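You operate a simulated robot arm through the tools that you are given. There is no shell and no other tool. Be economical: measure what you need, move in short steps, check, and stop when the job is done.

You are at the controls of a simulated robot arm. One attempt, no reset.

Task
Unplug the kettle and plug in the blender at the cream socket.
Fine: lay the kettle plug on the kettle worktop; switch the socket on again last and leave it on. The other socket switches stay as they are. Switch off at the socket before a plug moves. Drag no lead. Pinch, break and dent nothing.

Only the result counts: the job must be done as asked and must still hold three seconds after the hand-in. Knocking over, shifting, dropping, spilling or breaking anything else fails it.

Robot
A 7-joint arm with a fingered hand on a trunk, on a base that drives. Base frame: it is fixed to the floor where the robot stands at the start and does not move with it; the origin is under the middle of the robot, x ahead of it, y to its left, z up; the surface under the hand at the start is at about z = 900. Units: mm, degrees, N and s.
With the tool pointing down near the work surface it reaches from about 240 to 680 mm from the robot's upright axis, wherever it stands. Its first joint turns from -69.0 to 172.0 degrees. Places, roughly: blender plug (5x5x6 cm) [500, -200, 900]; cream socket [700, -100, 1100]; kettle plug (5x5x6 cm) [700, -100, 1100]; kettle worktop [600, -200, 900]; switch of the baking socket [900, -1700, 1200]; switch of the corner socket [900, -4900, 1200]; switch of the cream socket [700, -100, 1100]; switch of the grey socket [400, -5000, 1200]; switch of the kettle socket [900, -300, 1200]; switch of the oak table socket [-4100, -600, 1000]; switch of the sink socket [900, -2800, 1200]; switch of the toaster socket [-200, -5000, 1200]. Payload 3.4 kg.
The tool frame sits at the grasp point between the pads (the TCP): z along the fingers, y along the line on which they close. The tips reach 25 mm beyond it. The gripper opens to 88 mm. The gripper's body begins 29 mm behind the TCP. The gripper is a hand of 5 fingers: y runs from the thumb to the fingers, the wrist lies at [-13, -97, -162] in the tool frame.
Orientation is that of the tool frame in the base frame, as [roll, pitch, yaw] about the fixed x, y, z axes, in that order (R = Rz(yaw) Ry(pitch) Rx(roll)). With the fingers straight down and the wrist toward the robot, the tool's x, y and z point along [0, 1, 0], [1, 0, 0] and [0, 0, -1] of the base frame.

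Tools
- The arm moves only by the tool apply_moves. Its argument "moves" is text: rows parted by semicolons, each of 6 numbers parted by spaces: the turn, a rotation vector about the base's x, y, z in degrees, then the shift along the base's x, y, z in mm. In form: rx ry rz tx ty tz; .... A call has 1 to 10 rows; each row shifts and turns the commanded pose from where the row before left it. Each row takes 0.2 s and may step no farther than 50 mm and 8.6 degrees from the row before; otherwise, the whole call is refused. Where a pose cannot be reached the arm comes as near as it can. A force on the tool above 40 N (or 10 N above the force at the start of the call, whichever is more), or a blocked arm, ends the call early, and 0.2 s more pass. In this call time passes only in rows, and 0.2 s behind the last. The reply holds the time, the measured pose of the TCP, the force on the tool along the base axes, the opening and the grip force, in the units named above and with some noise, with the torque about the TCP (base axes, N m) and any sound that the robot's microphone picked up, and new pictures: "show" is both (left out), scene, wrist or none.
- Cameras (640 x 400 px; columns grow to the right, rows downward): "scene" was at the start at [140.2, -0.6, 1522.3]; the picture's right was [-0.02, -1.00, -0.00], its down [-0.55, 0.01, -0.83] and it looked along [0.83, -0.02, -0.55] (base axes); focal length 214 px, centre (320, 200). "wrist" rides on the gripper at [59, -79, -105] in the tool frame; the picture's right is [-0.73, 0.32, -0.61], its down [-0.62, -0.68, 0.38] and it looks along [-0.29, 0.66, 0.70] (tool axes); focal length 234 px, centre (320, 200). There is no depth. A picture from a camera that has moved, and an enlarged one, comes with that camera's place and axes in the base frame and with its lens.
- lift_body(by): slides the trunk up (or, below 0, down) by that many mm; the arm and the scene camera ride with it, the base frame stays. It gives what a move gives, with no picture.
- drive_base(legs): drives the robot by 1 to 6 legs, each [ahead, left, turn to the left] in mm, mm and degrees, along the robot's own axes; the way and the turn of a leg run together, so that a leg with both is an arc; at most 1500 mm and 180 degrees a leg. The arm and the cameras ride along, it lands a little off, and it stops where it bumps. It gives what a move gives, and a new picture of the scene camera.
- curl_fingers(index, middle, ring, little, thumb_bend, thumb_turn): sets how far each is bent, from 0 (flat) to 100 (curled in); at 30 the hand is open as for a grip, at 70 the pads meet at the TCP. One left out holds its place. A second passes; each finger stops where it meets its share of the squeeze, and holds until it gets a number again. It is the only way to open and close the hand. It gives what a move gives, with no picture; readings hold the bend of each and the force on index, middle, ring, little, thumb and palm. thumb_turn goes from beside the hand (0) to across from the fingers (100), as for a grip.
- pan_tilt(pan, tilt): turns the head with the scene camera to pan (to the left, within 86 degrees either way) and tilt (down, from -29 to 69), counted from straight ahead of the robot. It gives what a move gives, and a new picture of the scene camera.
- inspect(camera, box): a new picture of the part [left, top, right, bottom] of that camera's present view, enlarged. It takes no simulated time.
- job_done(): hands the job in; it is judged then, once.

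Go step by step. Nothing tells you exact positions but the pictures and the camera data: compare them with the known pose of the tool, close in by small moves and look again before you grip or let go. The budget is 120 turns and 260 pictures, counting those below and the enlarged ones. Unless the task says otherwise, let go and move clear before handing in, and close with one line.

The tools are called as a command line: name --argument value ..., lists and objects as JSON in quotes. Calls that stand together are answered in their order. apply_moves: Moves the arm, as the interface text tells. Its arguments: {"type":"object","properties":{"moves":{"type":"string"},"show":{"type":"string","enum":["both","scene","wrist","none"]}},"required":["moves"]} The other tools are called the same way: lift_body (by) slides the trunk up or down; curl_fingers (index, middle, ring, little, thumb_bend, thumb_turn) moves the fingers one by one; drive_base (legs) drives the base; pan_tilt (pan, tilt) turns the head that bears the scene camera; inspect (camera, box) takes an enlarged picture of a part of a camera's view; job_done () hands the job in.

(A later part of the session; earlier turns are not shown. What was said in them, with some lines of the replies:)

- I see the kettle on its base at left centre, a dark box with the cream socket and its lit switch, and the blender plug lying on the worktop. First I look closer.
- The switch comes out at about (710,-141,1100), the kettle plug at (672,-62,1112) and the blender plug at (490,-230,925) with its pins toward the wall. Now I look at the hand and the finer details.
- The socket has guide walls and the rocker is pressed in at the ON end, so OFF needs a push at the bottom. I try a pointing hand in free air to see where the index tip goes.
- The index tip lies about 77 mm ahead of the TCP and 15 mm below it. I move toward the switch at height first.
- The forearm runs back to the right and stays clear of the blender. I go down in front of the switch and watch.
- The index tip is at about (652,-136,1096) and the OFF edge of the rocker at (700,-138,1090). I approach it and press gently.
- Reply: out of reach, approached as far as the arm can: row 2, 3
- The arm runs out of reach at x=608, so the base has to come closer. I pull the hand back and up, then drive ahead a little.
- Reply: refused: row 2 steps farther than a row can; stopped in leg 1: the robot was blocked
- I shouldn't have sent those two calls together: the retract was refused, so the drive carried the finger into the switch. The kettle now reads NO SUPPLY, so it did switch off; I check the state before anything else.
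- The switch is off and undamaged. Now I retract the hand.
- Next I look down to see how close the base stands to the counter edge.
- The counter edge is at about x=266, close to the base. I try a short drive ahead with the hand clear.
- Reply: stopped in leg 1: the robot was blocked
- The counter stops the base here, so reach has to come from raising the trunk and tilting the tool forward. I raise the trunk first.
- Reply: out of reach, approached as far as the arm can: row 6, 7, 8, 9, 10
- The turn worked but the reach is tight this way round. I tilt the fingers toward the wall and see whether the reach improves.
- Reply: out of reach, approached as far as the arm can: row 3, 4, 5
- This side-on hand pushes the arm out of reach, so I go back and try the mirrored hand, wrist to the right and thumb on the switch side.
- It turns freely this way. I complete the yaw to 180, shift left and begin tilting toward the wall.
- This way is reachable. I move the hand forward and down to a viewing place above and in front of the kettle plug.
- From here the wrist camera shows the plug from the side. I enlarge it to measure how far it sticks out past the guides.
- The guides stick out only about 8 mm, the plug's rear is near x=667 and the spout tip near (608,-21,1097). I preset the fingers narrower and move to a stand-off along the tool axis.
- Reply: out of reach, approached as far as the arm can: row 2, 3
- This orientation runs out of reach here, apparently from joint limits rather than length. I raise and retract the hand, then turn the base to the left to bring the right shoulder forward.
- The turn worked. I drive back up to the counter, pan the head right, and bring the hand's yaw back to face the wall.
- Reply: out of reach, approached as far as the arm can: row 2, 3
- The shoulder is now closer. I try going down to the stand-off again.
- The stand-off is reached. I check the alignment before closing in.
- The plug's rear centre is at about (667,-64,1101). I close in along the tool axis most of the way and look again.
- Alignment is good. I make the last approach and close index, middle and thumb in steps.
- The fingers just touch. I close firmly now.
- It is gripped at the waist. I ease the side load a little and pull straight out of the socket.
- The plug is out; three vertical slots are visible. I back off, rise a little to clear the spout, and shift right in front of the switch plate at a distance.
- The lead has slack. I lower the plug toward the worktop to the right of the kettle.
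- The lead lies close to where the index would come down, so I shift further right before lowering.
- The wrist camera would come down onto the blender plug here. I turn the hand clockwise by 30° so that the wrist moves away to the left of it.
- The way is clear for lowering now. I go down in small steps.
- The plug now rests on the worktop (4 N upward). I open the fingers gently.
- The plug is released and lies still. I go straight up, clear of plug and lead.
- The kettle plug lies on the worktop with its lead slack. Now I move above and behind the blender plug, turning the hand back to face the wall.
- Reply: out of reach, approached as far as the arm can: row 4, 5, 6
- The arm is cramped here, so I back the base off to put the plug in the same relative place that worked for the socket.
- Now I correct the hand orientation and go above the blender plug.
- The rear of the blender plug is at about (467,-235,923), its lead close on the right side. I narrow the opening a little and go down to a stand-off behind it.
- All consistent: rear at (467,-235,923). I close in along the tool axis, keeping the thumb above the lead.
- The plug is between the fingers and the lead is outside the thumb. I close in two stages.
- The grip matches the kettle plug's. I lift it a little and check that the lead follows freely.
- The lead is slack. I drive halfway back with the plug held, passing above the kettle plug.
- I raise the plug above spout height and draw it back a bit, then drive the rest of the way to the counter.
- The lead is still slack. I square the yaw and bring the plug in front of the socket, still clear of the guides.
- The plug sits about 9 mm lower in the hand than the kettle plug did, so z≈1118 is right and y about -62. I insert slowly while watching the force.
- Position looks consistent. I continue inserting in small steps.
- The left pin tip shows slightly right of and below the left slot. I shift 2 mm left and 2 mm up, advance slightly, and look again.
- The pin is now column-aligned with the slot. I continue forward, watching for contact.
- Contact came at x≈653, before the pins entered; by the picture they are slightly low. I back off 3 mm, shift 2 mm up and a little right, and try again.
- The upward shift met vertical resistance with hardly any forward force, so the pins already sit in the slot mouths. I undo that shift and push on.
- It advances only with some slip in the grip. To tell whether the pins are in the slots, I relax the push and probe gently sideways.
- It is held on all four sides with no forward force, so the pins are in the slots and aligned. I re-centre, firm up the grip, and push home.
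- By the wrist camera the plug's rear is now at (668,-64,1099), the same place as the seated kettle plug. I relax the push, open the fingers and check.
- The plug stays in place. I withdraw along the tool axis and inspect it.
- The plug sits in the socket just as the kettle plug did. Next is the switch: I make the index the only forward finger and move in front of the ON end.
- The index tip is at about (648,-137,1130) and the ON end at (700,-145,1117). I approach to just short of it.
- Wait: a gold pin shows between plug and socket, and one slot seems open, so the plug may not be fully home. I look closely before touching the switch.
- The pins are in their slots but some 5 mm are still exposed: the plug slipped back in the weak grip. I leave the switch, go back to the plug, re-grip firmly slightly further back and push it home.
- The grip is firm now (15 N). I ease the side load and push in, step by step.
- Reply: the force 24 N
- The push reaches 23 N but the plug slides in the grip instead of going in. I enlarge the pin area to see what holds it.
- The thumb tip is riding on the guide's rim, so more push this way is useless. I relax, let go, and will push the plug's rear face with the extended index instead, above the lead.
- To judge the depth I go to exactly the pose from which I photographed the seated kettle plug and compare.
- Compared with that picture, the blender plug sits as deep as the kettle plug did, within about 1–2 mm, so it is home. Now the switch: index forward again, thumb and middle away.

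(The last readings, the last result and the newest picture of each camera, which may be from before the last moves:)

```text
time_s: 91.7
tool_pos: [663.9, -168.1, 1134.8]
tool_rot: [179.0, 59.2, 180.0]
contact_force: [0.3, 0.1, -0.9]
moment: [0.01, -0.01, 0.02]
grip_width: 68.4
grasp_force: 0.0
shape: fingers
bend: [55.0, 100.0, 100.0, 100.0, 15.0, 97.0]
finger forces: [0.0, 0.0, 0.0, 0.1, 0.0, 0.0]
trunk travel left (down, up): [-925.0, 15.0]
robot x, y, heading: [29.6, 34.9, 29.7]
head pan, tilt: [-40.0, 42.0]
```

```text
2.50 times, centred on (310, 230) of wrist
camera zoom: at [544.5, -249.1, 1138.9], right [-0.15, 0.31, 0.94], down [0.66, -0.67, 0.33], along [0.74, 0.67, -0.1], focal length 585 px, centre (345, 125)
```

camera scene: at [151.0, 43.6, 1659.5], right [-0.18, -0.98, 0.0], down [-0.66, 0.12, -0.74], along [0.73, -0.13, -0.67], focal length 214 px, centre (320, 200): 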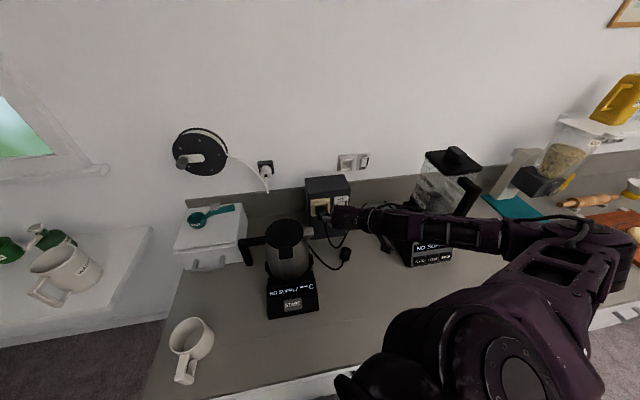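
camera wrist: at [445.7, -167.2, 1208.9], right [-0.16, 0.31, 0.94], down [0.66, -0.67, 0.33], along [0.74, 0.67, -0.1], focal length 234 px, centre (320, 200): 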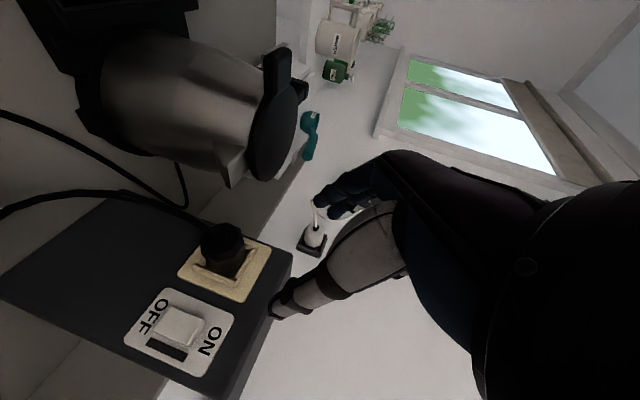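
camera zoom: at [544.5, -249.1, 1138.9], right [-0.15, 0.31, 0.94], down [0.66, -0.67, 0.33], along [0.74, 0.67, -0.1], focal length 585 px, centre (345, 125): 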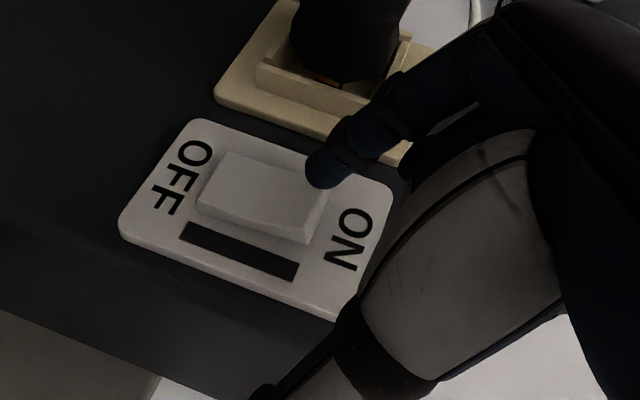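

A hint of gold still shows beside the plug; I compare it with the earlier close-up.

inspect --camera "wrist" --box '[285, 140, 345, 190]'

inspect --camera "scene" --box '[316, 198, 340, 218]'

```text
8.00 times, centred on (315, 165) of wrist
camera zoom: at [544.5, -249.1, 1138.9], right [-0.15, 0.31, 0.94], down [0.66, -0.67, 0.33], along [0.74, 0.67, -0.1], focal length 1873 px, centre (360, 480)
```

zoom: 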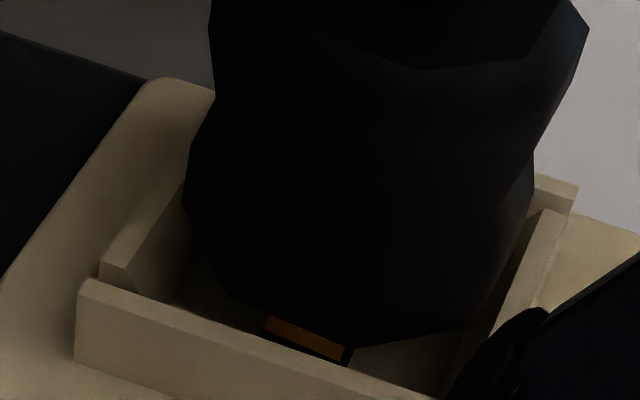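

```text
16.00 times, centred on (328, 208) of scene
camera zoom: at [154.7, 44.6, 1659.3], right [-0.18, -0.98, 0.0], down [-0.66, 0.12, -0.74], along [0.73, -0.13, -0.67], focal length 3432 px, centre (192, 72)
```

zoom: 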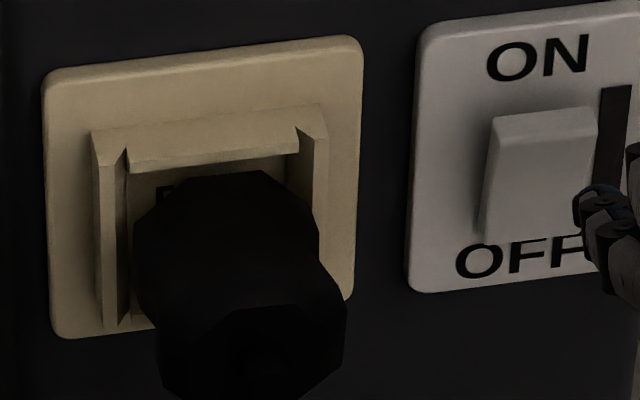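

Both picture comparisons say it is at least as deep as the kettle plug was; the blender's display will prove it. I press the ON end.

apply_moves --moves "0 0 0 8 -2 0;0 0 0 5 0 0;0 0 0 4 0 0" --show "scene"

inspect --camera "wrist" --box '[220, 150, 400, 310]'

```text
time_s: 92.5
tool_pos: [678.7, -170.4, 1136.5]
tool_rot: [179.0, 59.2, 179.9]
contact_force: [-0.6, 0.1, -0.1]
moment: [-0.03, 0.01, 0.02]
grip_width: 68.3
grasp_force: 0.0
shape: fingers
bend: [55.0, 100.0, 100.0, 100.0, 15.0, 97.0]
finger forces: [0.0, 0.1, 0.1, 0.1, 0.0, 0.0]
trunk travel left (down, up): [-925.0, 15.0]
robot x, y, heading: [25.0, 33.7, 29.7]
head pan, tilt: [-40.0, 42.0]
camera scene: at [153.3, 44.0, 1659.4], right [-0.18, -0.98, 0.0], down [-0.66, 0.12, -0.74], along [0.73, -0.13, -0.67], focal length 214 px, centre (320, 200)
```

scene: 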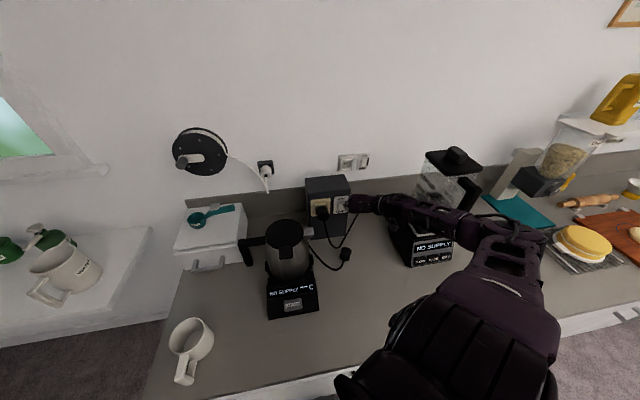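

```text
2.50 times, centred on (310, 230) of wrist
camera zoom: at [561.0, -251.5, 1139.3], right [-0.16, 0.31, 0.94], down [0.66, -0.68, 0.33], along [0.74, 0.67, -0.1], focal length 585 px, centre (345, 125)
```

zoom: 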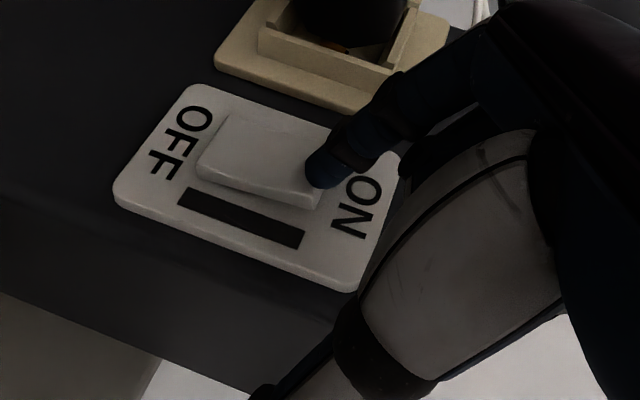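

apply_moves --moves "0 0 0 4 0 -2;0 0 0 3 0 0;0 0 0 3 0 0" --show "scene"

inspect --camera "wrist" --box '[220, 130, 400, 290]'

```text
time_s: 93.2
tool_pos: [688.9, -170.3, 1134.9]
tool_rot: [179.2, 59.3, -179.8]
contact_force: [-6.3, -0.6, 1.5]
moment: [0.07, 0.05, 0.13]
grip_width: 68.1
grasp_force: 3.4
shape: fingers
bend: [55.0, 100.0, 100.0, 100.0, 15.0, 97.0]
finger forces: [7.0, 0.0, 0.0, 0.0, 0.0, 0.0]
trunk travel left (down, up): [-925.0, 15.0]
robot x, y, heading: [27.3, 33.0, 29.6]
head pan, tilt: [-40.0, 42.0]
camera scene: at [151.0, 44.1, 1659.6], right [-0.18, -0.98, 0.0], down [-0.66, 0.12, -0.74], along [0.73, -0.13, -0.67], focal length 214 px, centre (320, 200)
```

scene: 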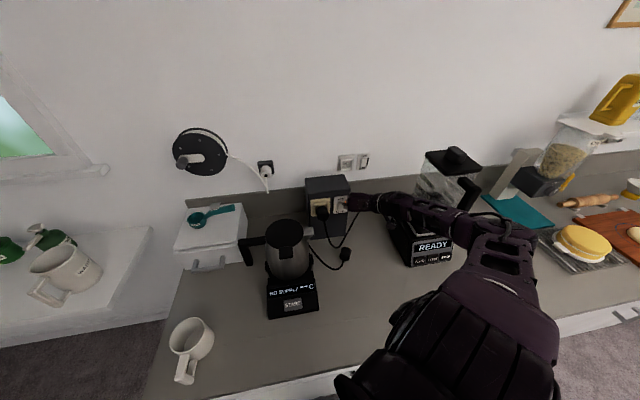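

```text
2.50 times, centred on (310, 210) of wrist
camera zoom: at [569.1, -251.7, 1137.8], right [-0.16, 0.31, 0.94], down [0.66, -0.67, 0.33], along [0.74, 0.67, -0.1], focal length 585 px, centre (345, 175)
```

zoom: 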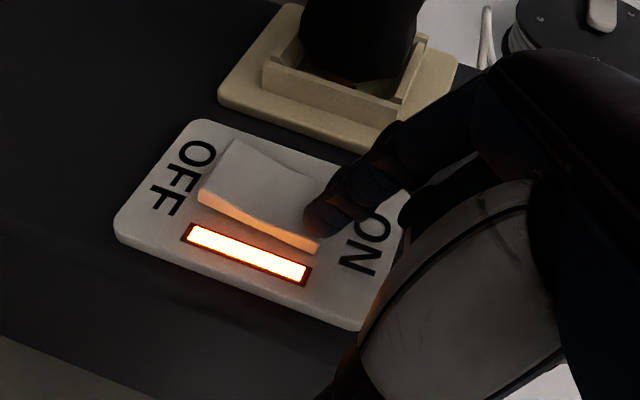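

The switch is lit and the blender shows READY, so the plug is seated. I retreat the hand straight back and up, clear of everything.

apply_moves --moves "0 0 0 -20 0 3;0 0 0 -40 -3 15;0 0 0 -40 -5 25;0 0 0 -20 -5 40;0 0 0 -15 -5 45;0 0 0 0 0 45"

inspect --camera "scene" --box '[260, 170, 470, 290]'

```text
time_s: 94.7
tool_pos: [554.3, -188.1, 1307.8]
tool_rot: [179.2, 59.2, -179.8]
contact_force: [-0.1, -0.3, -0.5]
moment: [-0.03, 0.01, -0.01]
grip_width: 68.2
grasp_force: 0.1
shape: fingers
bend: [55.0, 100.0, 100.0, 100.0, 15.0, 97.0]
finger forces: [0.0, 0.0, 0.0, 0.0, 0.0, 0.0]
trunk travel left (down, up): [-925.0, 15.0]
robot x, y, heading: [24.6, 34.8, 29.8]
head pan, tilt: [-40.0, 42.0]
camera scene: at [153.8, 44.5, 1659.3], right [-0.18, -0.98, 0.0], down [-0.66, 0.12, -0.74], along [0.73, -0.13, -0.67], focal length 214 px, centre (320, 200)
camera wrist: at [435.8, -269.0, 1310.1], right [-0.16, 0.31, 0.94], down [0.66, -0.68, 0.34], along [0.74, 0.67, -0.1], focal length 234 px, centre (320, 200)
```

scene: 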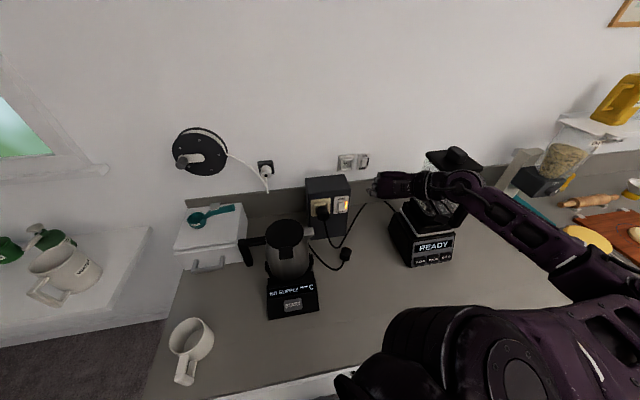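
wrist: 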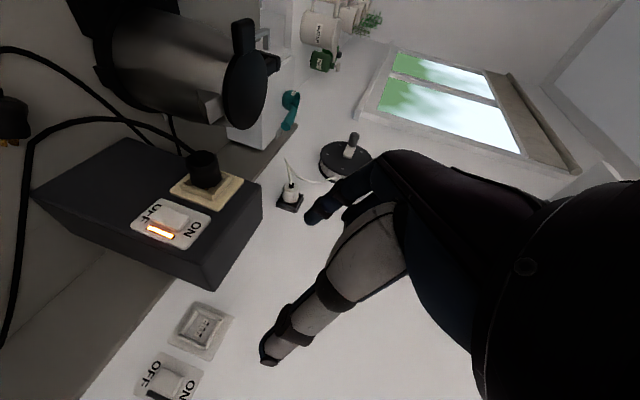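

```text
3.05 times, centred on (365, 230) of scene
camera zoom: at [153.8, 44.5, 1659.3], right [-0.18, -0.98, 0.0], down [-0.66, 0.12, -0.74], along [0.73, -0.13, -0.67], focal length 654 px, centre (183, 109)
```

zoom: 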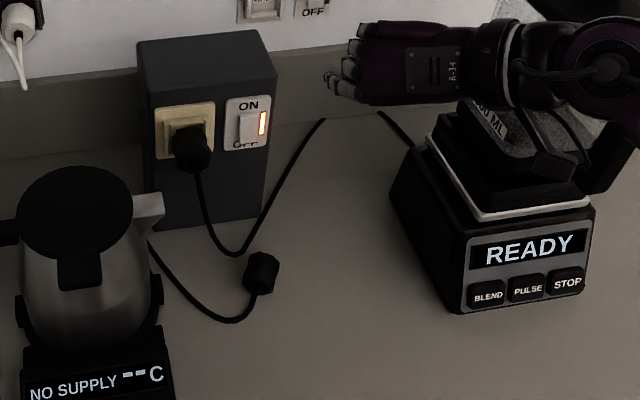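

Everything is in place: the blender shows READY, the switch is lit, the kettle plug lies on the worktop, and the hand is clear.

job_done

```text
The job is handed in.
```

The kettle is unplugged with its plug on the worktop, and the blender is plugged in at the cream socket, which I switched back on last. The blender reads READY. The first switch-off came from a drive command that pushed my finger into the switch; I saw no damage there.
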